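You operate a simulated robot arm through the tools that you are given. There is no shell and no other tool.

Carry out the task below with a simulated robot arm. There is one attempt and no reset: what you move stays moved.

JOB
Power up nav and vent from the stronger battery bank.
Fine: try the battery switch at 1 and at 2, the volt meter shows the stronger; leave it there; leave the other switches.

It is judged by the outcome, as a careful person would: the job done as asked, and still so three seconds after it is handed in. It fails if anything else is knocked over, pushed out of place, dropped, spilled or broken.

ROBOT AND FRAMES
A 7-joint arm with a two-finger parallel gripper, fixed in place. Base frame: the origin is on the floor under the middle of its stand, x ahead of it, y to its left, z up; the work surface is at about z = 0.902. Readings come in m, degrees, newtons and seconds.
With the tool pointing down near the work surface it reaches from about 0.34 to 0.74 m from the base axis. Its first joint turns from -143.0 to 143.0 degrees. Payload 3 kg.
Tool frame: the origin (TCP) lies between the finger pads and is the grasp point; the fingertips stand 0.03 m ahead of it; z points along the fingers, y is the line along which they close. The gripper opens to 0.094 m. The fingers are 0.028 m wide and 0.01 m thick; the gripper's body (0.05 by 0.096 m) begins 0.055 m behind the TCP.
Orientation is that of the tool frame in the base frame, as a unit quaternion [x, y, z, w]. With the fingers straight down and closing along the base's y, the tool's x points along the base's -x, its y along +y and its z along -z.

CONTROLS
- The arm moves only by the tool drive_tool. Its argument "increments" is a list of rows, each a list of 3 entries, a list of its own where there are three numbers: the shift along the base's x, y, z in m, then the turn, a rotation vector about the base's x, y, z in degrees, then the opening, from 0 (shut) to 1 (fully open). In form: [[[x, y, z], [wx, wy, wz], grip], ...]. A call has 1 to 20 rows; each row is the pose to reach, as a shift and turn from the pose commanded when the call began. Rows are played at 5 a second. More than 0.05 m and 8.6 degrees between two rows, or a gripper value outside its range, and nothing of the call is played. A pose out of reach is approached as far as the arm can. The call stops where the force on the tool passes 40 N (or 10 N more than at its start, if that is more) or the arm is blocked; 0.2 s more then pass. The fingers move at their own pace (about 0.045 m/s each) and stop on an object; they squeeze with about 30 N. The grip force told is the motor's: it shows also when the fingers shut on nothing. Time passes only in rows, and 0.2 s behind the last, so rows that repeat a pose let the fingers close. The reply holds the time, the measured pose of the TCP, the force on the tool along the base axes, the opening and the grip force, in the units named above and with some noise, with the torque about the TCP (base axes, N m) and any sound that the robot's microphone picked up.
- Cameras (640 x 400 px; columns grow to the right, rows downward): "scene" is fixed at [0.0474, 0.5007, 1.5298]; the picture's right is [-0.55, -0.84, 0.00], its down [-0.36, 0.23, -0.91] and it looks along [0.76, -0.50, -0.42] (base axes); focal length 315 px, centre (320, 200). "wrist" rides on the gripper at [0.076, 0.014, -0.103] in the tool frame; the picture's right is [-0.18, 0.98, 0.00], its down [-0.75, -0.14, -0.64] and it looks along [-0.63, -0.12, 0.77] (tool axes); focal length 243 px, centre (320, 200). There is no depth. A picture from a camera that has moved, and an enlarged one, comes with that camera's place and axes in the base frame and with its lens.
- camera(camera): a new picture of that camera. No time passes.
- raise_lower(by): moves the trunk up (or, below 0, down) by that many m; the arm rides with it, the base frame stays. It gives what a move gives, with no picture.
- zoom(camera, box): a new picture of the part [left, top, right, bottom] of that camera's present view, enlarged. No time passes.
- hand_in(): hands the job in; it is judged then, once.

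Places have to be worked out from the pictures, the camera data and where the tool is seen. Open the gripper and draw the arm clear of the work before you hand the job in, unless the task says otherwise.

The tools are called after "Emit:" by a JSON object that holds its "api" and its "payload". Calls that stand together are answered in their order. drive_tool: Moves the arm, as the interface text tells. Its arguments: {"type":"object","properties":{"increments":{"type":"array","items":{"type":"array"}}},"required":["increments"]} The other tools are called the same way: raise_lower (by) moves the trunk up or down; camera (camera) takes a picture; zoom (camera, box) takes an enlarged picture of a part of a camera's view; hand_in () hands the job in.

At the start:

```text
time_s: 0.0
tcp_pos: [0.5975, 0.2225, 1.2621]
tool_rot: [-0.001, 1.0, 0.0, 0.0]
contact_force: [0.4, 0.3, 0.6]
ft_torque: [0.01, 0.01, 0.0]
grip_width: 0.094
grip_force: 0.1
trunk travel left (down, up): [-0.25, 0.14]
```

scene: 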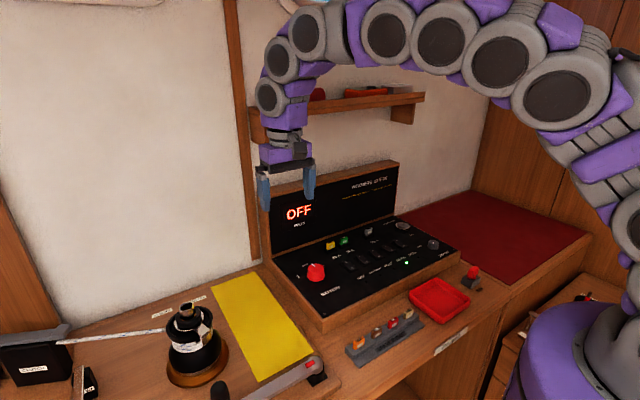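
wrist: 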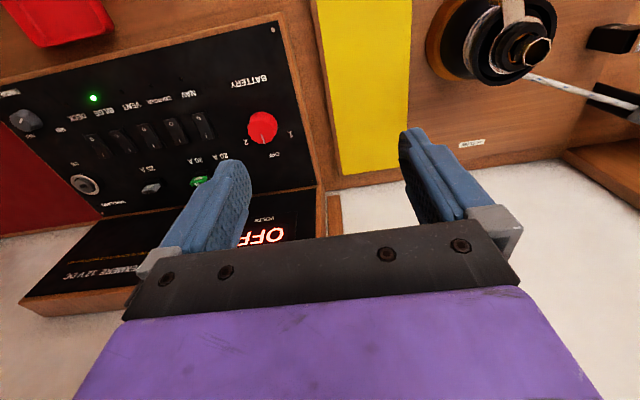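

The pictures show a panel with a red battery switch, a row of rockers and a volt meter reading OFF. I'll look closer at the panel before moving.

Emit:
{"api": "zoom", "payload": {"camera": "scene", "box": [260, 160, 480, 330]}}

Emit:
{"api": "zoom", "payload": {"camera": "wrist", "box": [0, 20, 320, 220]}}

Emit:
{"api": "zoom", "payload": {"camera": "scene", "box": [330, 270, 510, 380]}}

```text
2.35 times, centred on (370, 245) of scene
camera zoom: at [0.0474, 0.5007, 1.5298], right [-0.55, -0.84, 0.0], down [-0.36, 0.23, -0.91], along [0.76, -0.5, -0.42], focal length 741 px, centre (202, 94)
```

zoom: 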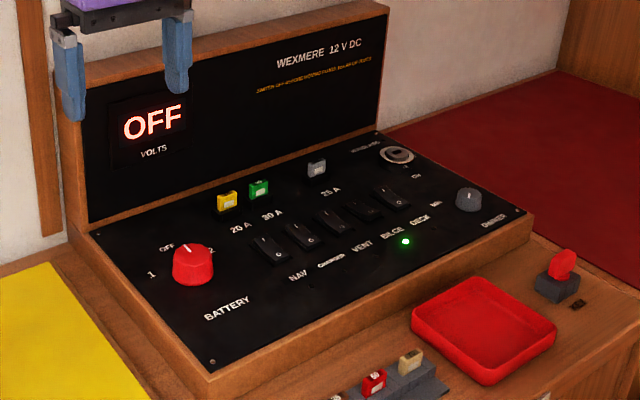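

```text
2.00 times, centred on (160, 120) of wrist
camera zoom: at [0.5218, 0.2359, 1.3658], right [0.18, 0.98, 0.0], down [0.75, -0.14, 0.64], along [0.63, -0.12, -0.77], focal length 485 px, centre (640, 360)
```

zoom: 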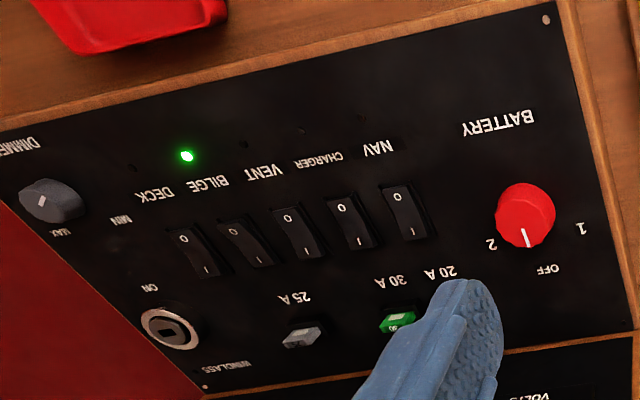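

```text
3.56 times, centred on (420, 325) of scene
camera zoom: at [0.0474, 0.5007, 1.5298], right [-0.55, -0.84, 0.0], down [-0.36, 0.23, -0.91], along [0.76, -0.5, -0.42], focal length 1120 px, centre (-36, -244)
```

zoom: 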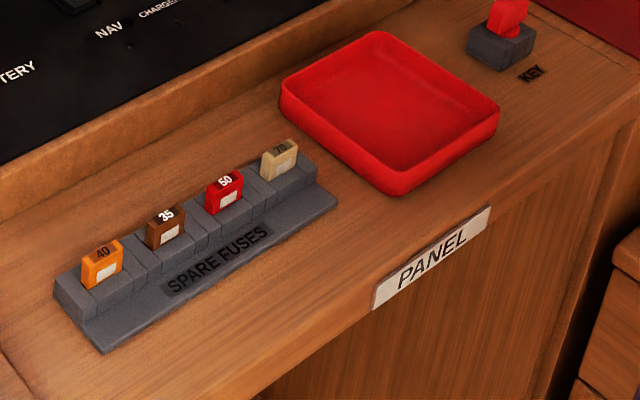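

I want to read the yellow notice on the panel's upright and check the fuses, so I zoom in tighter.

Emit:
{"api": "zoom", "payload": {"camera": "scene", "box": [335, 165, 405, 210]}}

Emit:
{"api": "zoom", "payload": {"camera": "scene", "box": [320, 220, 420, 285]}}

Emit:
{"api": "zoom", "payload": {"camera": "scene", "box": [290, 250, 350, 300]}}

Emit:
{"api": "zoom", "payload": {"camera": "wrist", "box": [80, 70, 240, 170]}}

Emit:
{"api": "zoom", "payload": {"camera": "wrist", "box": [220, 60, 320, 170]}}

```text
8.89 times, centred on (370, 188) of scene
camera zoom: at [0.0474, 0.5007, 1.5298], right [-0.55, -0.84, 0.0], down [-0.36, 0.23, -0.91], along [0.76, -0.5, -0.42], focal length 2800 px, centre (-124, 311)
```

zoom: 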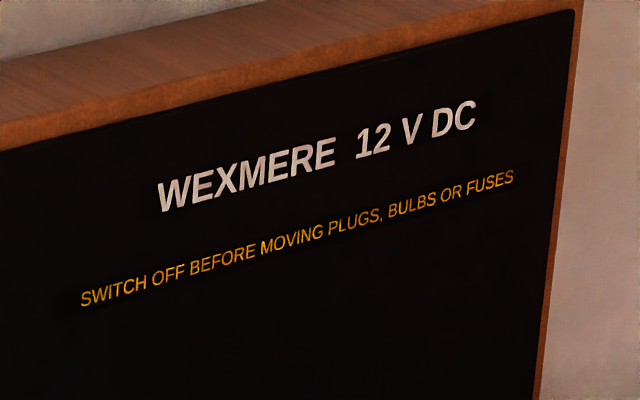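

```text
6.15 times, centred on (370, 252) of scene
camera zoom: at [0.0474, 0.5007, 1.5298], right [-0.55, -0.84, 0.0], down [-0.36, 0.23, -0.91], along [0.76, -0.5, -0.42], focal length 1938 px, centre (12, -123)
```

zoom: 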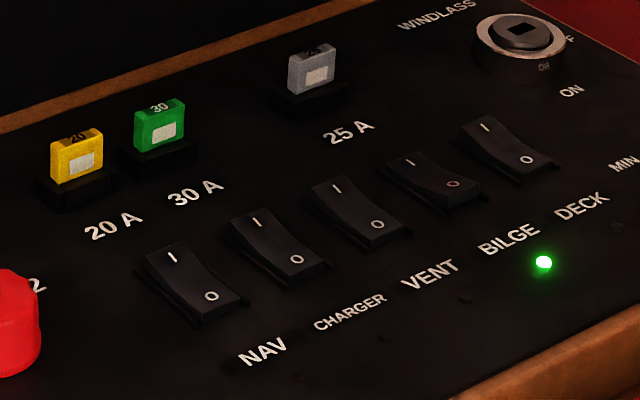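

```text
8.00 times, centred on (320, 275) of scene
camera zoom: at [0.0474, 0.5007, 1.5298], right [-0.55, -0.84, 0.0], down [-0.36, 0.23, -0.91], along [0.76, -0.5, -0.42], focal length 2520 px, centre (320, -400)
```

zoom: 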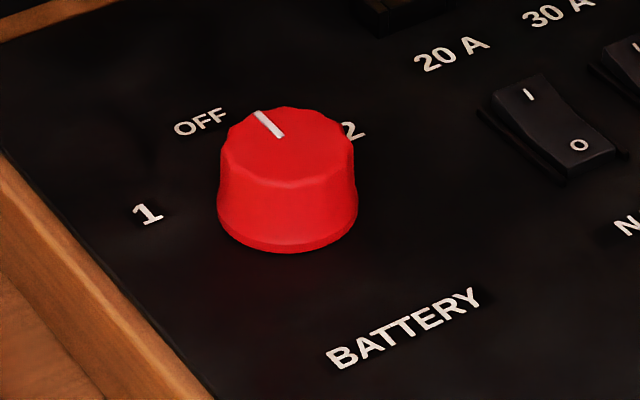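

```text
4.00 times, centred on (160, 120) of wrist
camera zoom: at [0.5218, 0.2359, 1.3658], right [0.18, 0.98, 0.0], down [0.75, -0.14, 0.64], along [0.63, -0.12, -0.77], focal length 970 px, centre (960, 520)
```

zoom: 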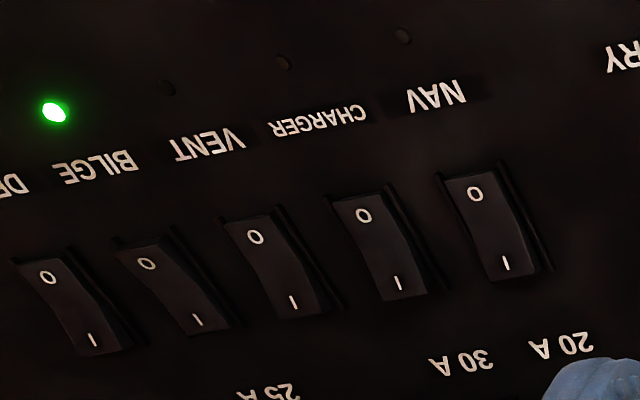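

```text
3.64 times, centred on (270, 115) of wrist
camera zoom: at [0.5218, 0.2359, 1.3658], right [0.18, 0.98, 0.0], down [0.75, -0.14, 0.64], along [0.63, -0.12, -0.77], focal length 882 px, centre (502, 509)
```

zoom: 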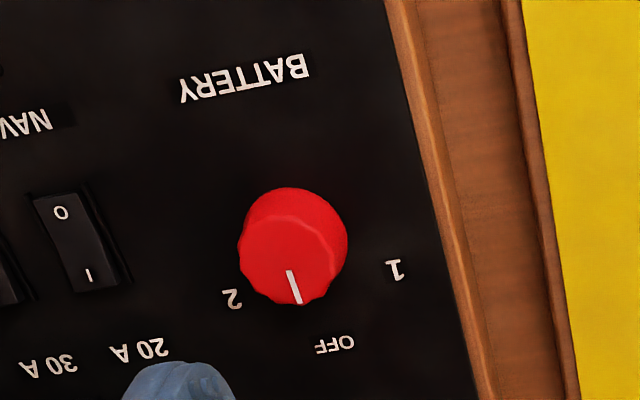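

From the two views I place the knob's top centre at about (0.681, 0.098, 0.962) on a flat panel at z ≈ 0.925. The rockers' I ends sit at x ≈ 0.685, with NAV at y ≈ -0.012 and VENT at y ≈ -0.122. I'll move above the knob with the gripper open and check the alignment there.

Emit:
{"api": "drive_tool", "payload": {"increments": [[[0.01, -0.015, -0.02], [0, 0, 0], 1], [[0.02, -0.031, -0.04], [0, 0, 0], 1], [[0.031, -0.047, -0.06], [0, 0, 0], 1], [[0.042, -0.062, -0.08], [0, 0, 0], 1], [[0.052, -0.078, -0.1], [0, 0, 0], 1], [[0.063, -0.093, -0.12], [0, 0, 0], 1], [[0.073, -0.109, -0.14], [0, 0, 0], 1], [[0.0835, -0.1245, -0.162], [0, 0, 0], 1], [[0.0835, -0.1245, -0.182], [0, 0, 0], 1], [[0.0835, -0.1245, -0.182], [0, 0, 0], 1]]}}

```text
time_s: 2.2
tcp_pos: [0.6775, 0.098, 1.082]
tool_rot: [-0.001, 1.0, 0.0, 0.0]
contact_force: [0.3, -0.6, 0.3]
ft_torque: [0.01, 0.03, -0.03]
grip_width: 0.0939
grip_force: 0.1
trunk travel left (down, up): [-0.25, 0.14]
```

The tool is at (0.678, 0.098, 1.082). I'll take pictures to check how it lines up over the knob.

Emit:
{"api": "camera", "payload": {"camera": "wrist"}}

Emit:
{"api": "zoom", "payload": {"camera": "scene", "box": [240, 170, 400, 310]}}

```text
taken
camera wrist: at [0.6033, 0.11, 1.1849], right [0.18, 0.98, 0.0], down [0.75, -0.14, 0.64], along [0.63, -0.12, -0.77], focal length 243 px, centre (320, 200)
```

wrist: 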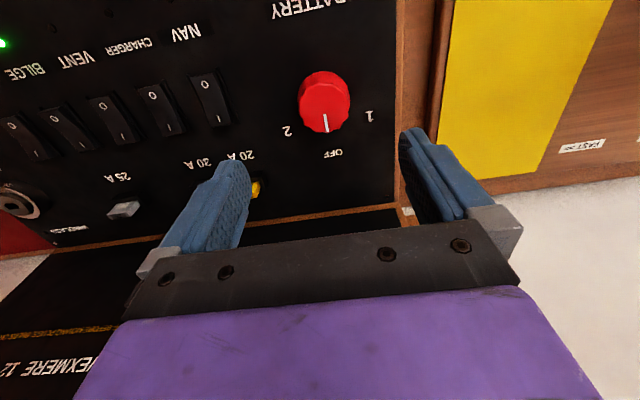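

```text
2.86 times, centred on (320, 240) of scene
camera zoom: at [0.0474, 0.5007, 1.5298], right [-0.55, -0.84, 0.0], down [-0.36, 0.23, -0.91], along [0.76, -0.5, -0.42], focal length 900 px, centre (320, 86)
```

zoom: 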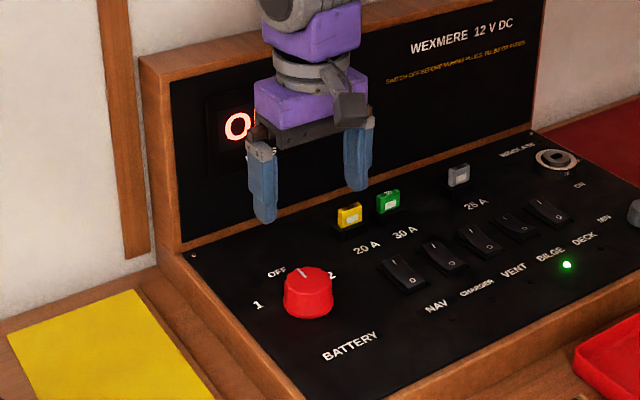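

The knob's top centre re-measures at about (0.680, 0.098), so the gripper straddles it. I'll descend until the fingertips are about 8 mm above the panel, still open.

Emit:
{"api": "drive_tool", "payload": {"increments": [[[0.002, 0, -0.025], [0, 0, 0], 1], [[0.002, 0, -0.05], [0, 0, 0], 1], [[0.002, 0, -0.07], [0, 0, 0], 1], [[0.002, 0, -0.09], [0, 0, 0], 1], [[0.002, 0, -0.105], [0, 0, 0], 1], [[0.002, 0, -0.117], [0, 0, 0], 1], [[0.002, 0, -0.117], [0, 0, 0], 1]]}}

Emit:
{"api": "camera", "payload": {"camera": "wrist"}}

Emit:
{"api": "zoom", "payload": {"camera": "scene", "box": [240, 170, 400, 310]}}

```text
time_s: 3.8
tcp_pos: [0.6809, 0.0966, 0.9658]
tool_rot: [0.0, 1.0, 0.0, 0.001]
contact_force: [0.4, 0.5, -0.3]
ft_torque: [0.0, 0.01, 0.0]
grip_width: 0.0941
grip_force: 0.0
trunk travel left (down, up): [-0.25, 0.14]
```

```text
taken
camera wrist: at [0.6057, 0.1091, 1.068], right [0.18, 0.98, 0.0], down [0.75, -0.14, 0.64], along [0.63, -0.12, -0.77], focal length 243 px, centre (320, 200)
```

wrist: 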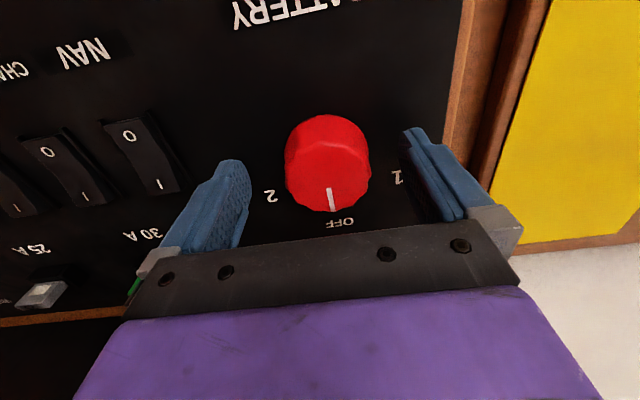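

```text
2.86 times, centred on (320, 240) of scene
camera zoom: at [0.0474, 0.5007, 1.5298], right [-0.55, -0.84, 0.0], down [-0.36, 0.23, -0.91], along [0.76, -0.5, -0.42], focal length 900 px, centre (320, 86)
```

zoom: 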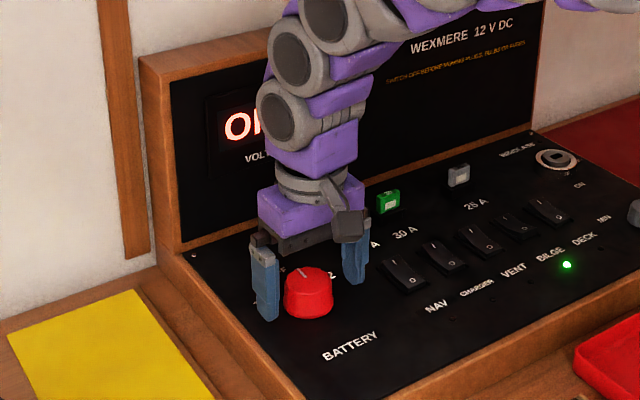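

The fingers straddle the knob on both sides with about 10 mm to the panel, and nothing is touching. I'll close onto it.

Emit:
{"api": "drive_tool", "payload": {"increments": [[[0, 0.001, 0], [0, 0, 0], 0.6], [[0, 0.001, 0], [0, 0, 0], 0.4], [[0, 0.001, 0], [0, 0, 0], 0.2], [[0, 0.001, 0], [0, 0, 0], 0], [[0, 0.001, 0], [0, 0, 0], 0], [[0, 0.001, 0], [0, 0, 0], 0]]}}

Emit:
{"api": "camera", "payload": {"camera": "wrist"}}

```text
time_s: 5.2
tcp_pos: [0.6816, 0.0992, 0.9635]
tool_rot: [0.0, 1.0, -0.001, 0.0]
contact_force: [1.8, 19.4, 1.2]
ft_torque: [0.76, -0.15, 0.01]
grip_width: 0.049
grip_force: 44.9
trunk travel left (down, up): [-0.25, 0.14]
```

```text
taken
camera wrist: at [0.6055, 0.113, 1.0676], right [0.18, 0.98, 0.0], down [0.75, -0.14, 0.64], along [0.63, -0.12, -0.77], focal length 243 px, centre (320, 200)
```

wrist: 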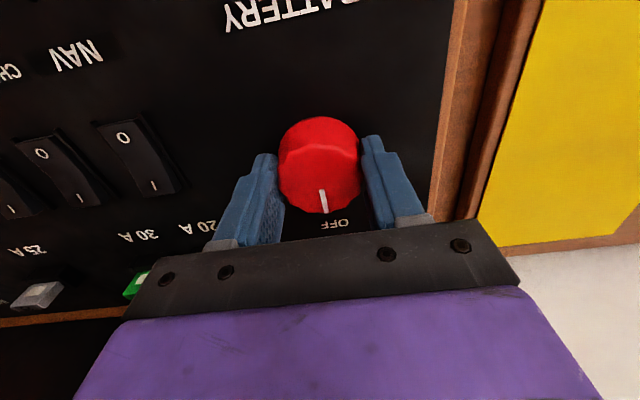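

The grip is on at 49 mm, but there is a 19 N sideways load toward +y, so the knob's axis is a few millimetres further in +y. I'll shift by small steps to relieve it.

Emit:
{"api": "drive_tool", "payload": {"increments": [[[0, 0.001, 0], [0, 0, 0], 0], [[0, 0.002, 0], [0, 0, 0], 0], [[0, 0.002, 0], [0, 0, 0], 0]]}}

```text
time_s: 6.0
tcp_pos: [0.6818, 0.0997, 0.9639]
tool_rot: [0.0, 1.0, 0.0, 0.002]
contact_force: [5.4, 14.4, -3.4]
ft_torque: [0.59, -0.82, 0.04]
grip_width: 0.0493
grip_force: 44.7
trunk travel left (down, up): [-0.25, 0.14]
```

The load fell to 14 N with 2 mm of shift, so I'll carry on in the same direction.

Emit:
{"api": "drive_tool", "payload": {"increments": [[[0, 0.001, 0], [0, 0, 0], 0], [[0, 0.002, 0], [0, 0, 0], 0], [[0, 0.003, 0], [0, 0, 0], 0], [[0, 0.003, 0], [0, 0, 0], 0]]}}

```text
time_s: 7.0
tcp_pos: [0.6826, 0.1001, 0.9649]
tool_rot: [0.001, 1.0, 0.0, 0.0]
contact_force: [5.4, -1.8, -7.4]
ft_torque: [-0.28, -0.77, -0.01]
grip_width: 0.0491
grip_force: 45.1
trunk travel left (down, up): [-0.25, 0.14]
```

The sideways load is gone (-1.8 N). I'll turn the knob counter-clockwise seen from above, toward 1, by 45° in small steps and then look.

Emit:
{"api": "drive_tool", "payload": {"increments": [[[0, 0, 0], [0, 0, 5], 0], [[0, 0, 0], [0, 0, 10], 0], [[0, 0, 0], [0, 0, 15], 0], [[0, 0, 0], [0, 0, 20], 0], [[0, 0, 0], [0, 0, 25], 0], [[0, 0, 0], [0, 0, 30], 0], [[0, 0, 0], [0, 0, 35], 0], [[0, 0, 0], [0, 0, 40], 0], [[0, 0, 0], [0, 0, 45], 0], [[0, 0, 0], [0, 0, 45], 0]]}}

Emit:
{"api": "camera", "payload": {"camera": "wrist"}}

Emit:
{"api": "camera", "payload": {"camera": "scene"}}

```text
time_s: 9.2
tcp_pos: [0.6814, 0.0988, 0.9649]
tool_rot: [-0.383, 0.924, 0.002, 0.0]
contact_force: [7.0, -11.8, -12.0]
ft_torque: [-0.23, -0.34, -0.01]
grip_width: 0.0489
grip_force: 45.3
trunk travel left (down, up): [-0.25, 0.14]
```

```text
taken
camera wrist: at [0.6183, 0.0542, 1.0678], right [-0.56, 0.83, 0.0], down [0.63, 0.43, 0.64], along [0.53, 0.37, -0.77], focal length 243 px, centre (320, 200)
```

wrist: 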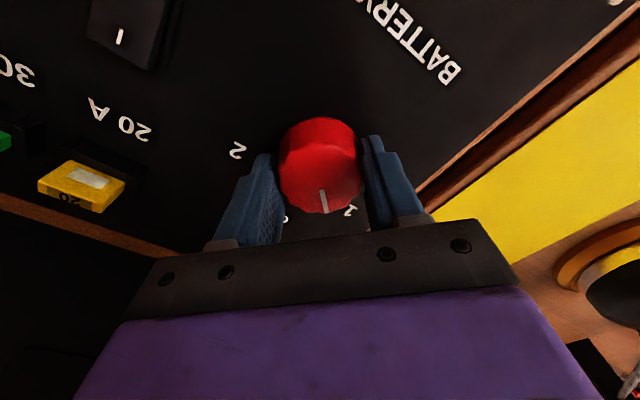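

```text
taken
```

scene: 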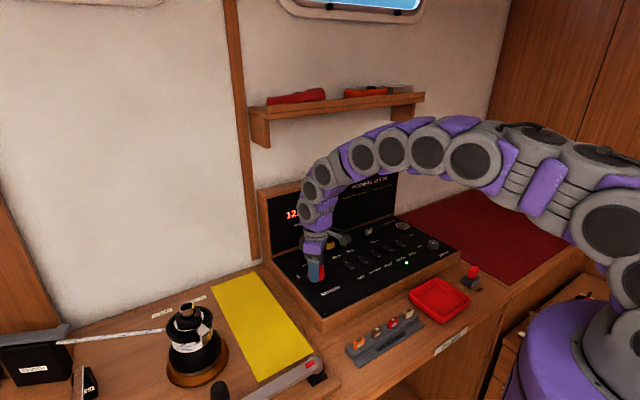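

The meter has come on. The pointer still seems short of the "1" mark, so I zoom on the meter and the knob.

Emit:
{"api": "zoom", "payload": {"camera": "scene", "box": [260, 190, 360, 300]}}

Emit:
{"api": "zoom", "payload": {"camera": "wrist", "box": [220, 100, 420, 240]}}

```text
3.64 times, centred on (310, 245) of scene
camera zoom: at [0.0474, 0.5007, 1.5298], right [-0.55, -0.84, 0.0], down [-0.36, 0.23, -0.91], along [0.76, -0.5, -0.42], focal length 1145 px, centre (356, 36)
```

zoom: 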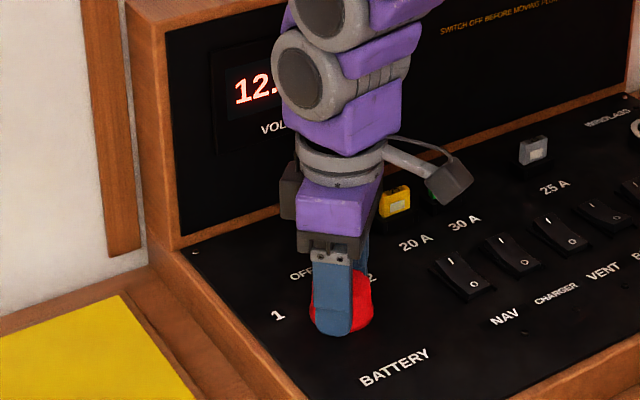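

```text
2.86 times, centred on (320, 170) of wrist
camera zoom: at [0.6183, 0.0542, 1.0678], right [-0.56, 0.83, 0.0], down [0.63, 0.43, 0.64], along [0.53, 0.37, -0.77], focal length 693 px, centre (320, 286)
```

zoom: 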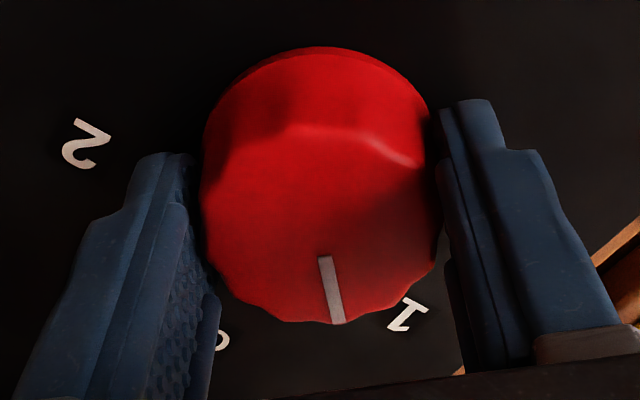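

The meter shows 12.-something, the last digit hidden, and the pointer is about 12–15° short of "1". I'll turn 15° more and shift +3 mm in x to ease the side load.

Emit:
{"api": "drive_tool", "payload": {"increments": [[[0.001, 0, 0], [0, 0, 3], 0], [[0.002, 0, 0], [0, 0, 7], 0], [[0.003, 0, 0], [0, 0, 11], 0], [[0.003, 0, 0], [0, 0, 15], 0], [[0.003, 0, 0], [0, 0, 15], 0]]}}

Emit:
{"api": "zoom", "payload": {"camera": "wrist", "box": [220, 100, 420, 240]}}

Emit:
{"api": "zoom", "payload": {"camera": "scene", "box": [260, 190, 360, 300]}}

```text
time_s: 10.4
tcp_pos: [0.6821, 0.0997, 0.9648]
tool_rot: [-0.5, 0.866, 0.002, -0.001]
contact_force: [-14.5, -13.7, -4.6]
ft_torque: [-1.12, 1.13, -0.02]
grip_width: 0.0489
grip_force: 44.8
trunk travel left (down, up): [-0.25, 0.14]
```

```text
2.86 times, centred on (320, 170) of wrist
camera zoom: at [0.6323, 0.0392, 1.068], right [-0.76, 0.65, 0.01], down [0.5, 0.58, 0.64], along [0.41, 0.49, -0.77], focal length 693 px, centre (320, 286)
```

zoom: 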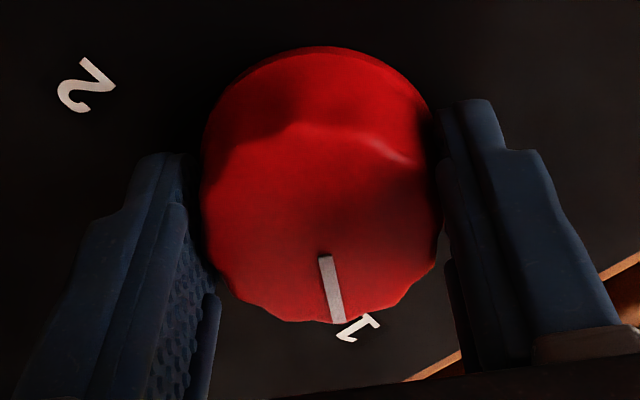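

```text
3.64 times, centred on (310, 245) of scene
camera zoom: at [0.0474, 0.5007, 1.5298], right [-0.55, -0.84, 0.0], down [-0.36, 0.23, -0.91], along [0.76, -0.5, -0.42], focal length 1145 px, centre (356, 36)
```

zoom: 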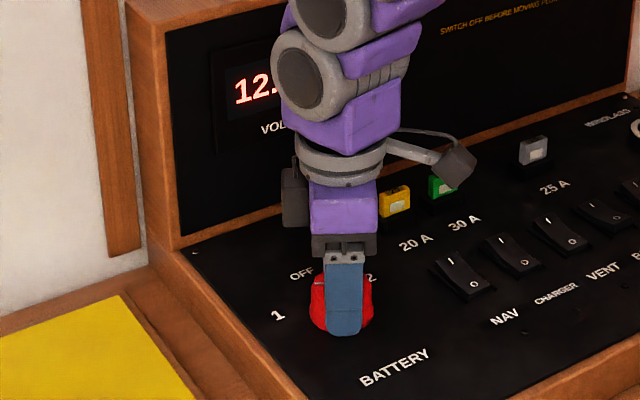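

The pointer now lines up with "1". I'll ease the side load, open the gripper, lift clear and draw off to the side so the meter is in view.

Emit:
{"api": "drive_tool", "payload": {"increments": [[[-0.001, -0.001, 0], [0, 0, 0], 0], [[-0.002, -0.002, 0], [0, 0, 0], 0], [[-0.002, -0.002, 0], [0, 0, 0], 0.3], [[-0.002, -0.002, 0], [0, 0, 0], 0.7], [[-0.002, -0.002, 0], [0, 0, 0], 1], [[-0.002, -0.002, 0], [0, 0, 0], 1], [[-0.002, -0.002, 0], [0, 0, 0], 1], [[-0.002, -0.002, 0.03], [0, 0, 0], 1], [[-0.002, -0.002, 0.06], [0, 0, 0], 1], [[-0.002, -0.002, 0.1], [0, 0, 0], 1], [[-0.03, -0.03, 0.13], [0, 0, 0], 1], [[-0.06, -0.06, 0.15], [0, 0, 0], 1], [[-0.08, -0.09, 0.15], [0, 0, 0], 1], [[-0.08, -0.12, 0.15], [0, 0, 0], 1], [[-0.08, -0.12, 0.15], [0, 0, 0], 1]]}}

Emit:
{"api": "camera", "payload": {"camera": "scene"}}

Emit:
{"api": "zoom", "payload": {"camera": "scene", "box": [260, 190, 360, 300]}}

```text
time_s: 13.6
tcp_pos: [0.602, -0.0177, 1.1147]
tool_rot: [-0.5, 0.866, 0.001, 0.001]
contact_force: [0.0, -0.1, -0.9]
ft_torque: [0.03, 0.03, -0.02]
grip_width: 0.0937
grip_force: 0.0
trunk travel left (down, up): [-0.25, 0.14]
```

```text
taken
```

scene: 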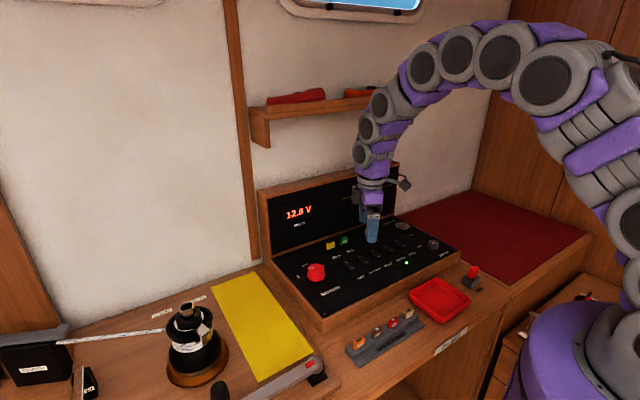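

```text
3.64 times, centred on (310, 245) of scene
camera zoom: at [0.0474, 0.5007, 1.5298], right [-0.55, -0.84, 0.0], down [-0.36, 0.23, -0.91], along [0.76, -0.5, -0.42], focal length 1145 px, centre (356, 36)
```

zoom: 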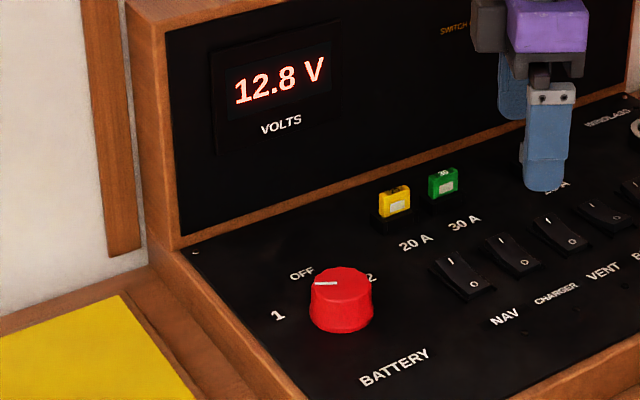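

Position 1 is set and the meter is readable. I zoom in to be sure of the digits.

Emit:
{"api": "zoom", "payload": {"camera": "scene", "box": [280, 200, 320, 230]}}

Emit:
{"api": "zoom", "payload": {"camera": "scene", "box": [290, 250, 350, 300]}}

Emit:
{"api": "camera", "payload": {"camera": "wrist"}}

```text
13.33 times, centred on (300, 215) of scene
camera zoom: at [0.0474, 0.5007, 1.5298], right [-0.55, -0.84, 0.0], down [-0.36, 0.23, -0.91], along [0.76, -0.5, -0.42], focal length 4200 px, centre (587, 0)
```

zoom: 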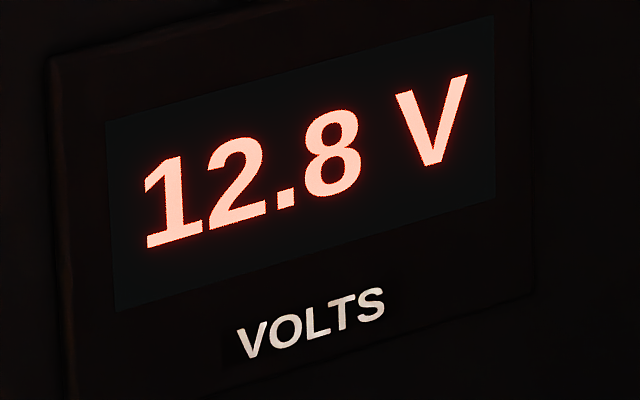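

```text
8.00 times, centred on (320, 275) of scene
camera zoom: at [0.0474, 0.5007, 1.5298], right [-0.55, -0.84, 0.0], down [-0.36, 0.23, -0.91], along [0.76, -0.5, -0.42], focal length 2520 px, centre (320, -400)
```

zoom: 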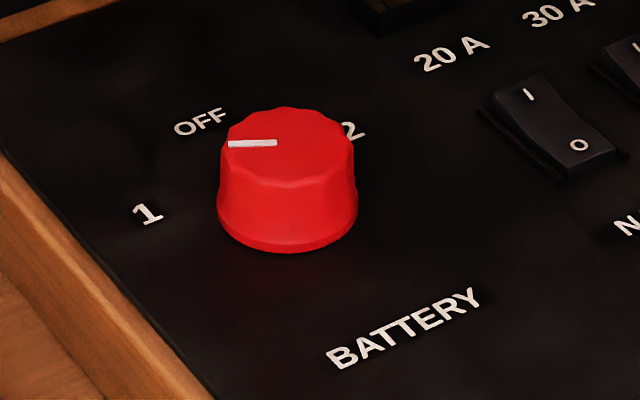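

```text
taken
camera wrist: at [0.5533, -0.0777, 1.2173], right [-0.76, 0.65, 0.0], down [0.5, 0.58, 0.64], along [0.42, 0.49, -0.77], focal length 243 px, centre (320, 200)
```

wrist: 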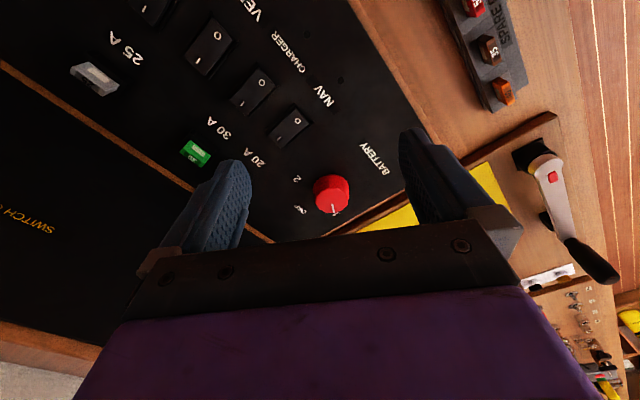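

Bank 1 reads 12.8 V. Next I go back over the knob at the same 60° wrist angle, descend and grip it to try bank 2.

Emit:
{"api": "drive_tool", "payload": {"increments": [[[0.025, 0.03, 0], [0, 0, 0], 1], [[0.05, 0.06, 0], [0, 0, 0], 1], [[0.07, 0.09, 0], [0, 0, 0], 1], [[0.079, 0.118, 0], [0, 0, 0], 1], [[0.079, 0.118, -0.03], [0, 0, 0], 1], [[0.079, 0.118, -0.06], [0, 0, 0], 1], [[0.079, 0.118, -0.09], [0, 0, 0], 1], [[0.079, 0.118, -0.115], [0, 0, 0], 1], [[0.079, 0.118, -0.135], [0, 0, 0], 1], [[0.079, 0.118, -0.15], [0, 0, 0], 1], [[0.079, 0.118, -0.15], [0, 0, 0], 1]]}}

Emit:
{"api": "camera", "payload": {"camera": "wrist"}}

```text
time_s: 16.0
tcp_pos: [0.6824, 0.1017, 0.9644]
tool_rot: [-0.5, 0.866, 0.0, 0.0]
contact_force: [0.2, 0.3, 0.2]
ft_torque: [0.01, 0.02, -0.01]
grip_width: 0.094
grip_force: 0.1
trunk travel left (down, up): [-0.25, 0.14]
```

```text
taken
camera wrist: at [0.6316, 0.0412, 1.0681], right [-0.76, 0.65, 0.0], down [0.5, 0.58, 0.64], along [0.42, 0.49, -0.77], focal length 243 px, centre (320, 200)
```

wrist: 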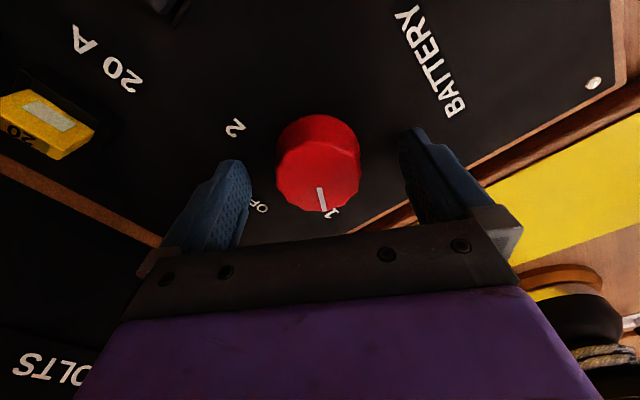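

The knob sits centred between the fingers with no contact. I'll close on it.

Emit:
{"api": "drive_tool", "payload": {"increments": [[[0, 0, 0], [0, 0, 0], 0.6], [[0, 0, 0], [0, 0, 0], 0.4], [[0, 0, 0], [0, 0, 0], 0.2], [[0, 0, 0], [0, 0, 0], 0], [[0, 0, 0], [0, 0, 0], 0], [[0, 0, 0], [0, 0, 0], 0]]}}

```text
time_s: 17.4
tcp_pos: [0.6823, 0.1004, 0.9648]
tool_rot: [-0.499, 0.866, 0.001, 0.0]
contact_force: [8.2, -2.0, -0.4]
ft_torque: [-0.11, -0.36, 0.01]
grip_width: 0.0489
grip_force: 45.3
trunk travel left (down, up): [-0.25, 0.14]
```

A clean grip with little side load. I'll turn the knob clockwise back through OFF first, -60°.

Emit:
{"api": "drive_tool", "payload": {"increments": [[[0, 0, 0], [0, 0, -5], 0], [[0, 0, 0], [0, 0, -11], 0], [[0, 0, 0], [0, 0, -17], 0], [[0, 0, 0], [0, 0, -23], 0], [[0, 0, 0], [0, 0, -29], 0], [[0, 0, 0], [0, 0, -35], 0], [[0, 0, 0], [0, 0, -41], 0], [[0, 0, 0], [0, 0, -47], 0], [[0, 0, 0], [0, 0, -53], 0], [[0, 0, 0], [0, 0, -60], 0], [[0, 0, 0], [0, 0, -60], 0]]}}

```text
time_s: 19.8
tcp_pos: [0.6816, 0.0995, 0.9648]
tool_rot: [0.001, 1.0, 0.001, 0.0]
contact_force: [1.9, -4.8, -4.1]
ft_torque: [-0.22, -0.4, -0.02]
grip_width: 0.0487
grip_force: 44.7
trunk travel left (down, up): [-0.25, 0.14]
```

The turn went smoothly and the loads are small. I'll turn on by another -60° to position 2.

Emit:
{"api": "drive_tool", "payload": {"increments": [[[0, 0, 0], [0, 0, -5], 0], [[0, 0, 0], [0, 0, -11], 0], [[0, 0, 0], [0, 0, -17], 0], [[0, 0, 0], [0, 0, -23], 0], [[0, 0, 0], [0, 0, -29], 0], [[0, 0, 0], [0, 0, -35], 0], [[0, 0, 0], [0, 0, -41], 0], [[0, 0, 0], [0, 0, -47], 0], [[0, 0, 0], [0, 0, -53], 0], [[0, 0, 0], [0, 0, -60], 0], [[0, 0, 0], [0, 0, -60], 0]]}}

Emit:
{"api": "camera", "payload": {"camera": "wrist"}}

Emit:
{"api": "zoom", "payload": {"camera": "scene", "box": [260, 190, 360, 300]}}

```text
time_s: 22.2
tcp_pos: [0.6821, 0.0999, 0.9651]
tool_rot: [0.501, 0.866, 0.0, 0.0]
contact_force: [-2.8, -6.9, -9.8]
ft_torque: [-0.09, -0.08, 0.0]
grip_width: 0.0488
grip_force: 45.2
trunk travel left (down, up): [-0.25, 0.14]
```

```text
taken
camera wrist: at [0.6572, 0.1713, 1.068], right [0.94, 0.33, 0.0], down [0.25, -0.72, 0.64], along [0.21, -0.61, -0.77], focal length 243 px, centre (320, 200)
```

wrist: 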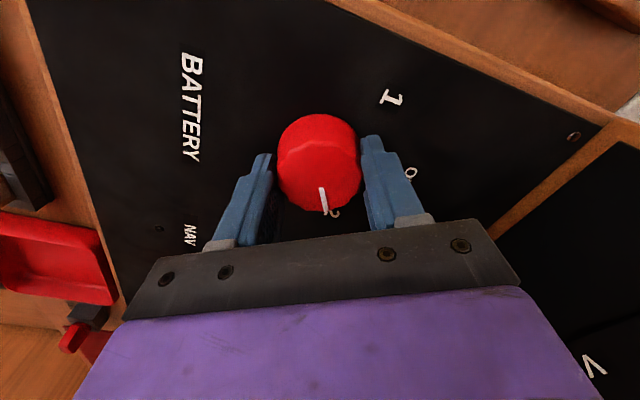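

```text
3.64 times, centred on (310, 245) of scene
camera zoom: at [0.0474, 0.5007, 1.5298], right [-0.55, -0.84, 0.0], down [-0.36, 0.23, -0.91], along [0.76, -0.5, -0.42], focal length 1145 px, centre (356, 36)
```

zoom: 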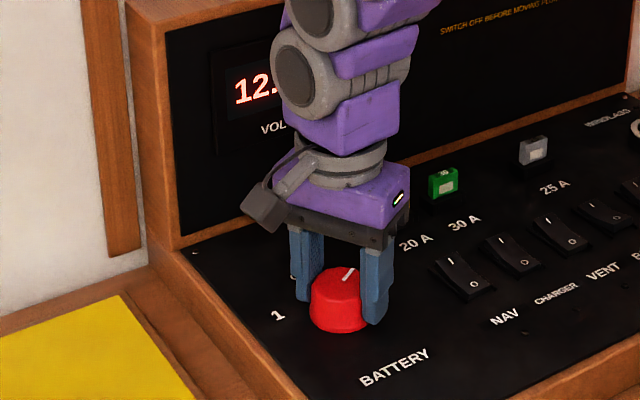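

The pointer is now at "2" and the meter is on with its last digit hidden. I'll release, lift and step aside to read it.

Emit:
{"api": "drive_tool", "payload": {"increments": [[[0, 0, 0], [0, 0, 0], 0.3], [[0, 0, 0], [0, 0, 0], 0.7], [[0, 0, 0], [0, 0, 0], 1], [[0, 0, 0], [0, 0, 0], 1], [[0, 0, 0], [0, 0, 0], 1], [[0, 0, 0.03], [0, 0, 0], 1], [[0, 0, 0.06], [0, 0, 0], 1], [[0, 0, 0.1], [0, 0, 0], 1], [[-0.03, -0.03, 0.13], [0, 0, 0], 1], [[-0.06, -0.06, 0.15], [0, 0, 0], 1], [[-0.08, -0.09, 0.15], [0, 0, 0], 1], [[-0.08, -0.12, 0.15], [0, 0, 0], 1], [[-0.08, -0.12, 0.15], [0, 0, 0], 1]]}}

Emit:
{"api": "zoom", "payload": {"camera": "scene", "box": [260, 190, 360, 300]}}

Emit:
{"api": "zoom", "payload": {"camera": "scene", "box": [280, 200, 320, 230]}}

Emit:
{"api": "zoom", "payload": {"camera": "scene", "box": [290, 250, 350, 300]}}

```text
refused: row 9 steps farther than a row can; nothing moved
```

```text
3.64 times, centred on (310, 245) of scene
camera zoom: at [0.0474, 0.5007, 1.5298], right [-0.55, -0.84, 0.0], down [-0.36, 0.23, -0.91], along [0.76, -0.5, -0.42], focal length 1145 px, centre (356, 36)
```

zoom: 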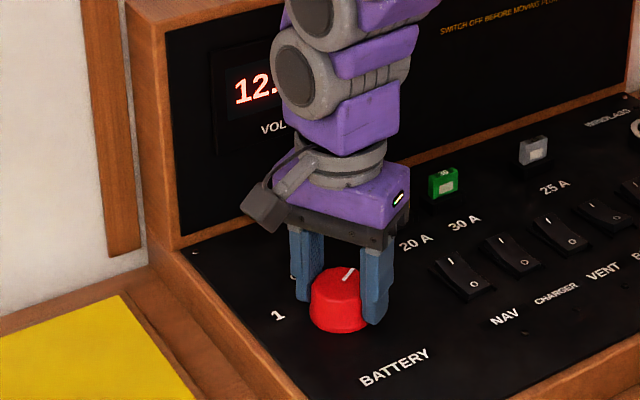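

```text
13.33 times, centred on (300, 215) of scene
camera zoom: at [0.0474, 0.5007, 1.5298], right [-0.55, -0.84, 0.0], down [-0.36, 0.23, -0.91], along [0.76, -0.5, -0.42], focal length 4200 px, centre (587, 0)
```

zoom: 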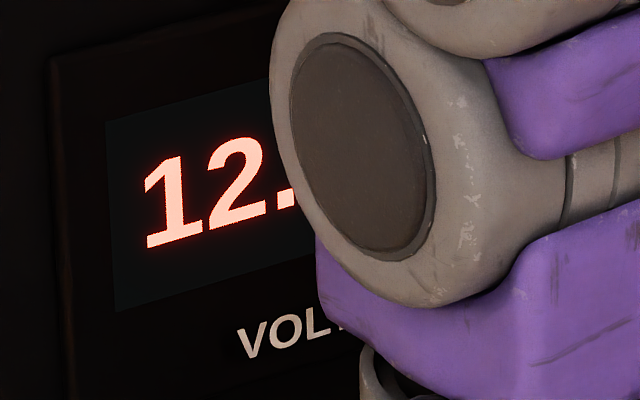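

```text
8.00 times, centred on (320, 275) of scene
camera zoom: at [0.0474, 0.5007, 1.5298], right [-0.55, -0.84, 0.0], down [-0.36, 0.23, -0.91], along [0.76, -0.5, -0.42], focal length 2520 px, centre (320, -400)
```

zoom: 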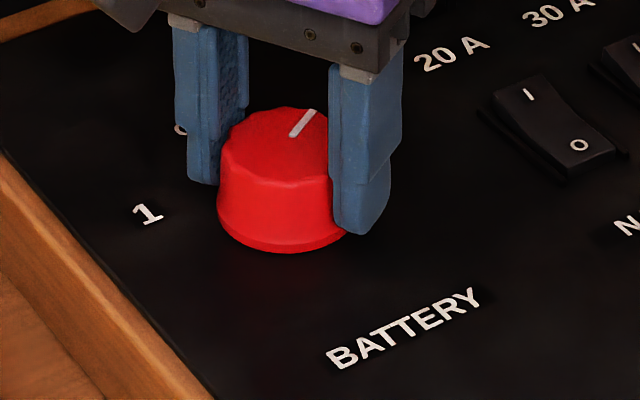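

That call was refused because one row's diagonal step was over 0.05 m, and nothing moved. I'll send the same release and retreat with smaller steps.

Emit:
{"api": "drive_tool", "payload": {"increments": [[[0, 0, 0], [0, 0, 0], 0.3], [[0, 0, 0], [0, 0, 0], 0.7], [[0, 0, 0], [0, 0, 0], 1], [[0, 0, 0], [0, 0, 0], 1], [[0, 0, 0], [0, 0, 0], 1], [[0, 0, 0.03], [0, 0, 0], 1], [[0, 0, 0.06], [0, 0, 0], 1], [[0, 0, 0.1], [0, 0, 0], 1], [[-0.02, -0.02, 0.12], [0, 0, 0], 1], [[-0.04, -0.045, 0.135], [0, 0, 0], 1], [[-0.06, -0.07, 0.15], [0, 0, 0], 1], [[-0.08, -0.095, 0.15], [0, 0, 0], 1], [[-0.08, -0.12, 0.15], [0, 0, 0], 1], [[-0.08, -0.12, 0.15], [0, 0, 0], 1]]}}

Emit:
{"api": "zoom", "payload": {"camera": "scene", "box": [260, 190, 360, 300]}}

Emit:
{"api": "zoom", "payload": {"camera": "scene", "box": [280, 200, 320, 230]}}

Emit:
{"api": "zoom", "payload": {"camera": "scene", "box": [290, 250, 350, 300]}}

```text
time_s: 25.2
tcp_pos: [0.6025, -0.0208, 1.1142]
tool_rot: [0.5, 0.866, 0.0, 0.0]
contact_force: [0.7, -0.5, -0.5]
ft_torque: [0.01, 0.02, -0.03]
grip_width: 0.0941
grip_force: 0.1
trunk travel left (down, up): [-0.25, 0.14]
```

```text
3.64 times, centred on (310, 245) of scene
camera zoom: at [0.0474, 0.5007, 1.5298], right [-0.55, -0.84, 0.0], down [-0.36, 0.23, -0.91], along [0.76, -0.5, -0.42], focal length 1145 px, centre (356, 36)
```

zoom: 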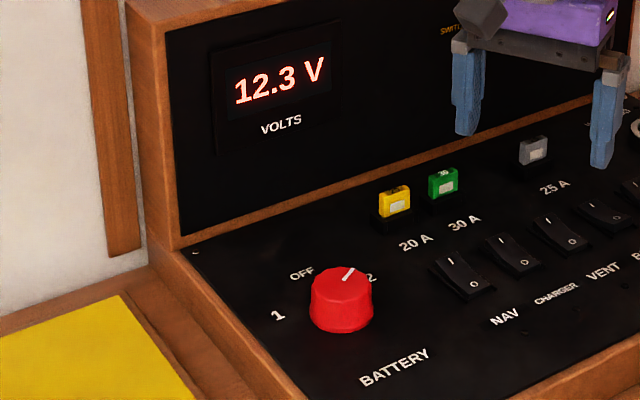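

```text
13.33 times, centred on (300, 215) of scene
camera zoom: at [0.0474, 0.5007, 1.5298], right [-0.55, -0.84, 0.0], down [-0.36, 0.23, -0.91], along [0.76, -0.5, -0.42], focal length 4200 px, centre (587, 0)
```

zoom: 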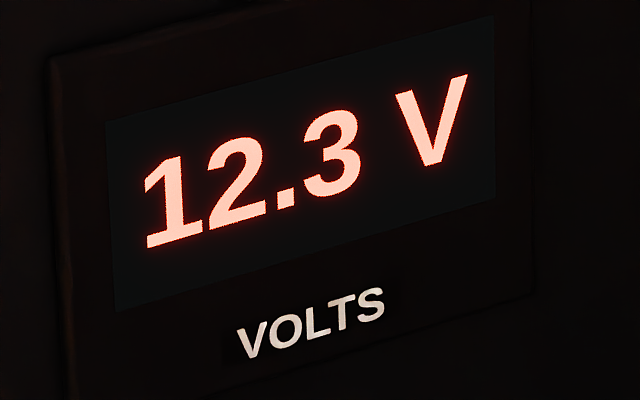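

```text
8.00 times, centred on (320, 275) of scene
camera zoom: at [0.0474, 0.5007, 1.5298], right [-0.55, -0.84, 0.0], down [-0.36, 0.23, -0.91], along [0.76, -0.5, -0.42], focal length 2520 px, centre (320, -400)
```

zoom: 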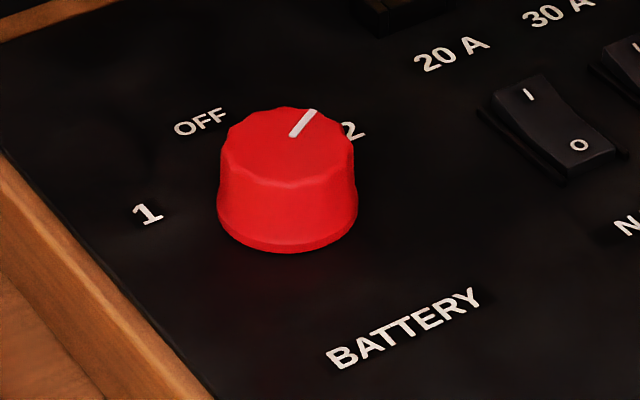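

Bank 2 reads 12.3 V, so bank 1 at 12.8 V is the stronger. I'll go back over the knob at the present wrist angle and grip it to return it to 1.

Emit:
{"api": "drive_tool", "payload": {"increments": [[[0.02, 0.03, 0], [0, 0, 0], 1], [[0.04, 0.06, 0], [0, 0, 0], 1], [[0.06, 0.09, 0], [0, 0, 0], 1], [[0.08, 0.12, 0], [0, 0, 0], 1], [[0.08, 0.12, -0.03], [0, 0, 0], 1], [[0.08, 0.12, -0.06], [0, 0, 0], 1], [[0.08, 0.12, -0.09], [0, 0, 0], 1], [[0.08, 0.12, -0.115], [0, 0, 0], 1], [[0.08, 0.12, -0.135], [0, 0, 0], 1], [[0.08, 0.12, -0.15], [0, 0, 0], 1], [[0.08, 0.12, -0.15], [0, 0, 0], 1], [[0.08, 0.12, -0.15], [0, 0, 0], 0.6], [[0.08, 0.12, -0.15], [0, 0, 0], 0.4], [[0.08, 0.12, -0.15], [0, 0, 0], 0.2], [[0.08, 0.12, -0.15], [0, 0, 0], 0], [[0.08, 0.12, -0.15], [0, 0, 0], 0], [[0.08, 0.12, -0.15], [0, 0, 0], 0]]}}

Emit:
{"api": "camera", "payload": {"camera": "wrist"}}

```text
time_s: 28.8
tcp_pos: [0.6816, 0.1014, 0.9649]
tool_rot: [0.5, 0.866, 0.0, 0.001]
contact_force: [-4.7, -2.3, 0.1]
ft_torque: [-0.15, 0.23, 0.01]
grip_width: 0.0492
grip_force: 45.1
trunk travel left (down, up): [-0.25, 0.14]
```

```text
taken
camera wrist: at [0.6562, 0.1731, 1.0673], right [0.94, 0.33, 0.0], down [0.25, -0.72, 0.64], along [0.21, -0.61, -0.77], focal length 243 px, centre (320, 200)
```

wrist: 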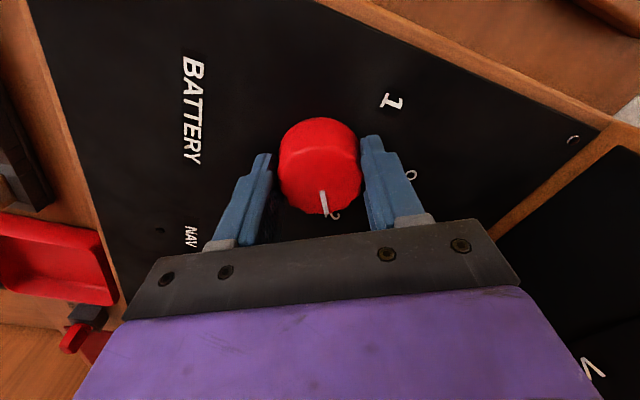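

The grip on the knob is good with low side load. I'll turn it +120° counter-clockwise back to 1 in steps of 6–7°.

Emit:
{"api": "drive_tool", "payload": {"increments": [[[0, 0, 0], [0, 0, 6], 0], [[0, 0, 0], [0, 0, 13], 0], [[0, 0, 0], [0, 0, 20], 0], [[0, 0, 0], [0, 0, 27], 0], [[0, 0, 0], [0, 0, 34], 0], [[0, 0, 0], [0, 0, 41], 0], [[0, 0, 0], [0, 0, 48], 0], [[0, 0, 0], [0, 0, 55], 0], [[0, 0, 0], [0, 0, 62], 0], [[0, 0, 0], [0, 0, 69], 0], [[0, 0, 0], [0, 0, 76], 0], [[0, 0, 0], [0, 0, 83], 0], [[0, 0, 0], [0, 0, 90], 0], [[0, 0, 0], [0, 0, 97], 0], [[0, 0, 0], [0, 0, 104], 0], [[0, 0, 0], [0, 0, 111], 0], [[0, 0, 0], [0, 0, 116], 0], [[0, 0, 0], [0, 0, 120], 0], [[0, 0, 0], [0, 0, 120], 0]]}}

Emit:
{"api": "camera", "payload": {"camera": "wrist"}}

```text
time_s: 32.8
tcp_pos: [0.6813, 0.0987, 0.9644]
tool_rot: [-0.499, 0.866, 0.001, 0.0]
contact_force: [-17.5, -5.5, -18.4]
ft_torque: [-0.4, 0.53, -0.01]
grip_width: 0.0491
grip_force: 45.4
trunk travel left (down, up): [-0.25, 0.14]
```

```text
taken
camera wrist: at [0.6318, 0.039, 1.0677], right [-0.76, 0.65, 0.0], down [0.5, 0.58, 0.64], along [0.42, 0.49, -0.77], focal length 243 px, centre (320, 200)
```

wrist: 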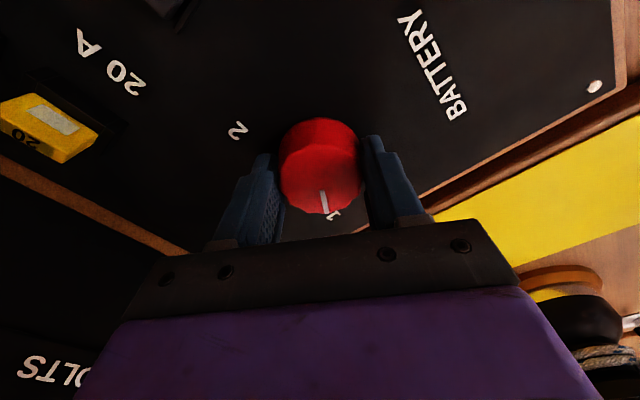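

The pointer is back on "1". I'll release, lift straight up, then undo the wrist turn while moving aside, and check the meter.

Emit:
{"api": "drive_tool", "payload": {"increments": [[[-0.001, -0.001, 0.001], [0, 0, 0], 0.1], [[-0.001, -0.001, 0.001], [0, 0, 0], 0.5], [[-0.001, -0.001, 0.001], [0, 0, 0], 1], [[-0.001, -0.001, 0.001], [0, 0, 0], 1], [[-0.001, -0.001, 0.001], [0, 0, 0], 1], [[0, 0, 0.03], [0, 0, 0], 1], [[0, 0, 0.06], [0, 0, 0], 1], [[0, 0, 0.1], [0, 0, 0], 1], [[-0.02, -0.02, 0.12], [0, 0, -7], 1], [[-0.04, -0.045, 0.135], [0, 0, -14], 1], [[-0.06, -0.07, 0.15], [0, 0, -21], 1], [[-0.06, -0.095, 0.15], [0, 0, -28], 1], [[-0.06, -0.12, 0.15], [0, 0, -35], 1], [[-0.06, -0.12, 0.15], [0, 0, -42], 1], [[-0.06, -0.12, 0.15], [0, 0, -49], 1], [[-0.06, -0.12, 0.15], [0, 0, -55], 1], [[-0.06, -0.12, 0.15], [0, 0, -60], 1], [[-0.06, -0.12, 0.15], [0, 0, -60], 1]]}}

Emit:
{"api": "camera", "payload": {"camera": "wrist"}}

Emit:
{"api": "zoom", "payload": {"camera": "scene", "box": [260, 190, 360, 300]}}

Emit:
{"api": "zoom", "payload": {"camera": "scene", "box": [320, 220, 420, 285]}}

```text
time_s: 36.6
tcp_pos: [0.6233, -0.0195, 1.1157]
tool_rot: [0.001, 1.0, -0.001, 0.0]
contact_force: [-0.1, 1.1, -0.4]
ft_torque: [-0.02, 0.0, 0.01]
grip_width: 0.094
grip_force: 0.1
trunk travel left (down, up): [-0.25, 0.14]
```

```text
taken
camera wrist: at [0.5471, -0.0068, 1.2182], right [0.19, 0.98, 0.0], down [0.75, -0.14, 0.64], along [0.63, -0.12, -0.77], focal length 243 px, centre (320, 200)
```

wrist: 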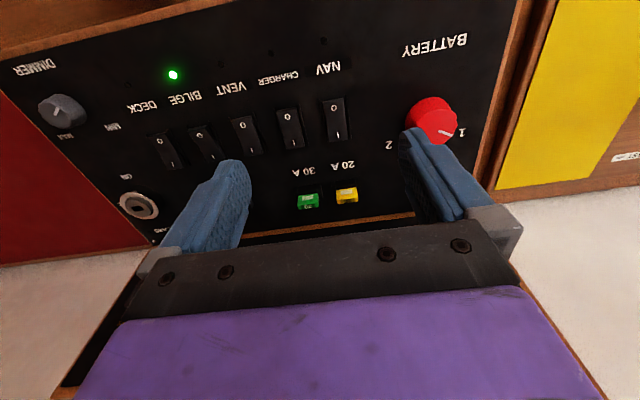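

```text
3.64 times, centred on (310, 245) of scene
camera zoom: at [0.0474, 0.5007, 1.5298], right [-0.55, -0.84, 0.0], down [-0.36, 0.23, -0.91], along [0.76, -0.5, -0.42], focal length 1145 px, centre (356, 36)
```

zoom: 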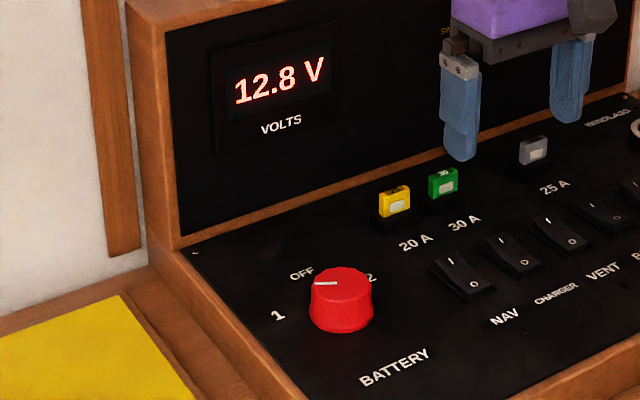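

```text
6.15 times, centred on (370, 252) of scene
camera zoom: at [0.0474, 0.5007, 1.5298], right [-0.55, -0.84, 0.0], down [-0.36, 0.23, -0.91], along [0.76, -0.5, -0.42], focal length 1938 px, centre (12, -123)
```

zoom: 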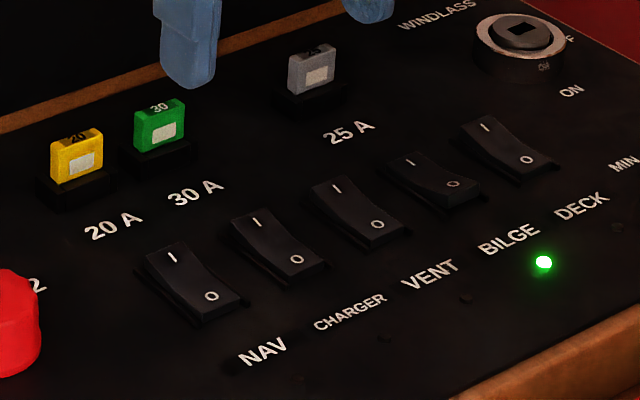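

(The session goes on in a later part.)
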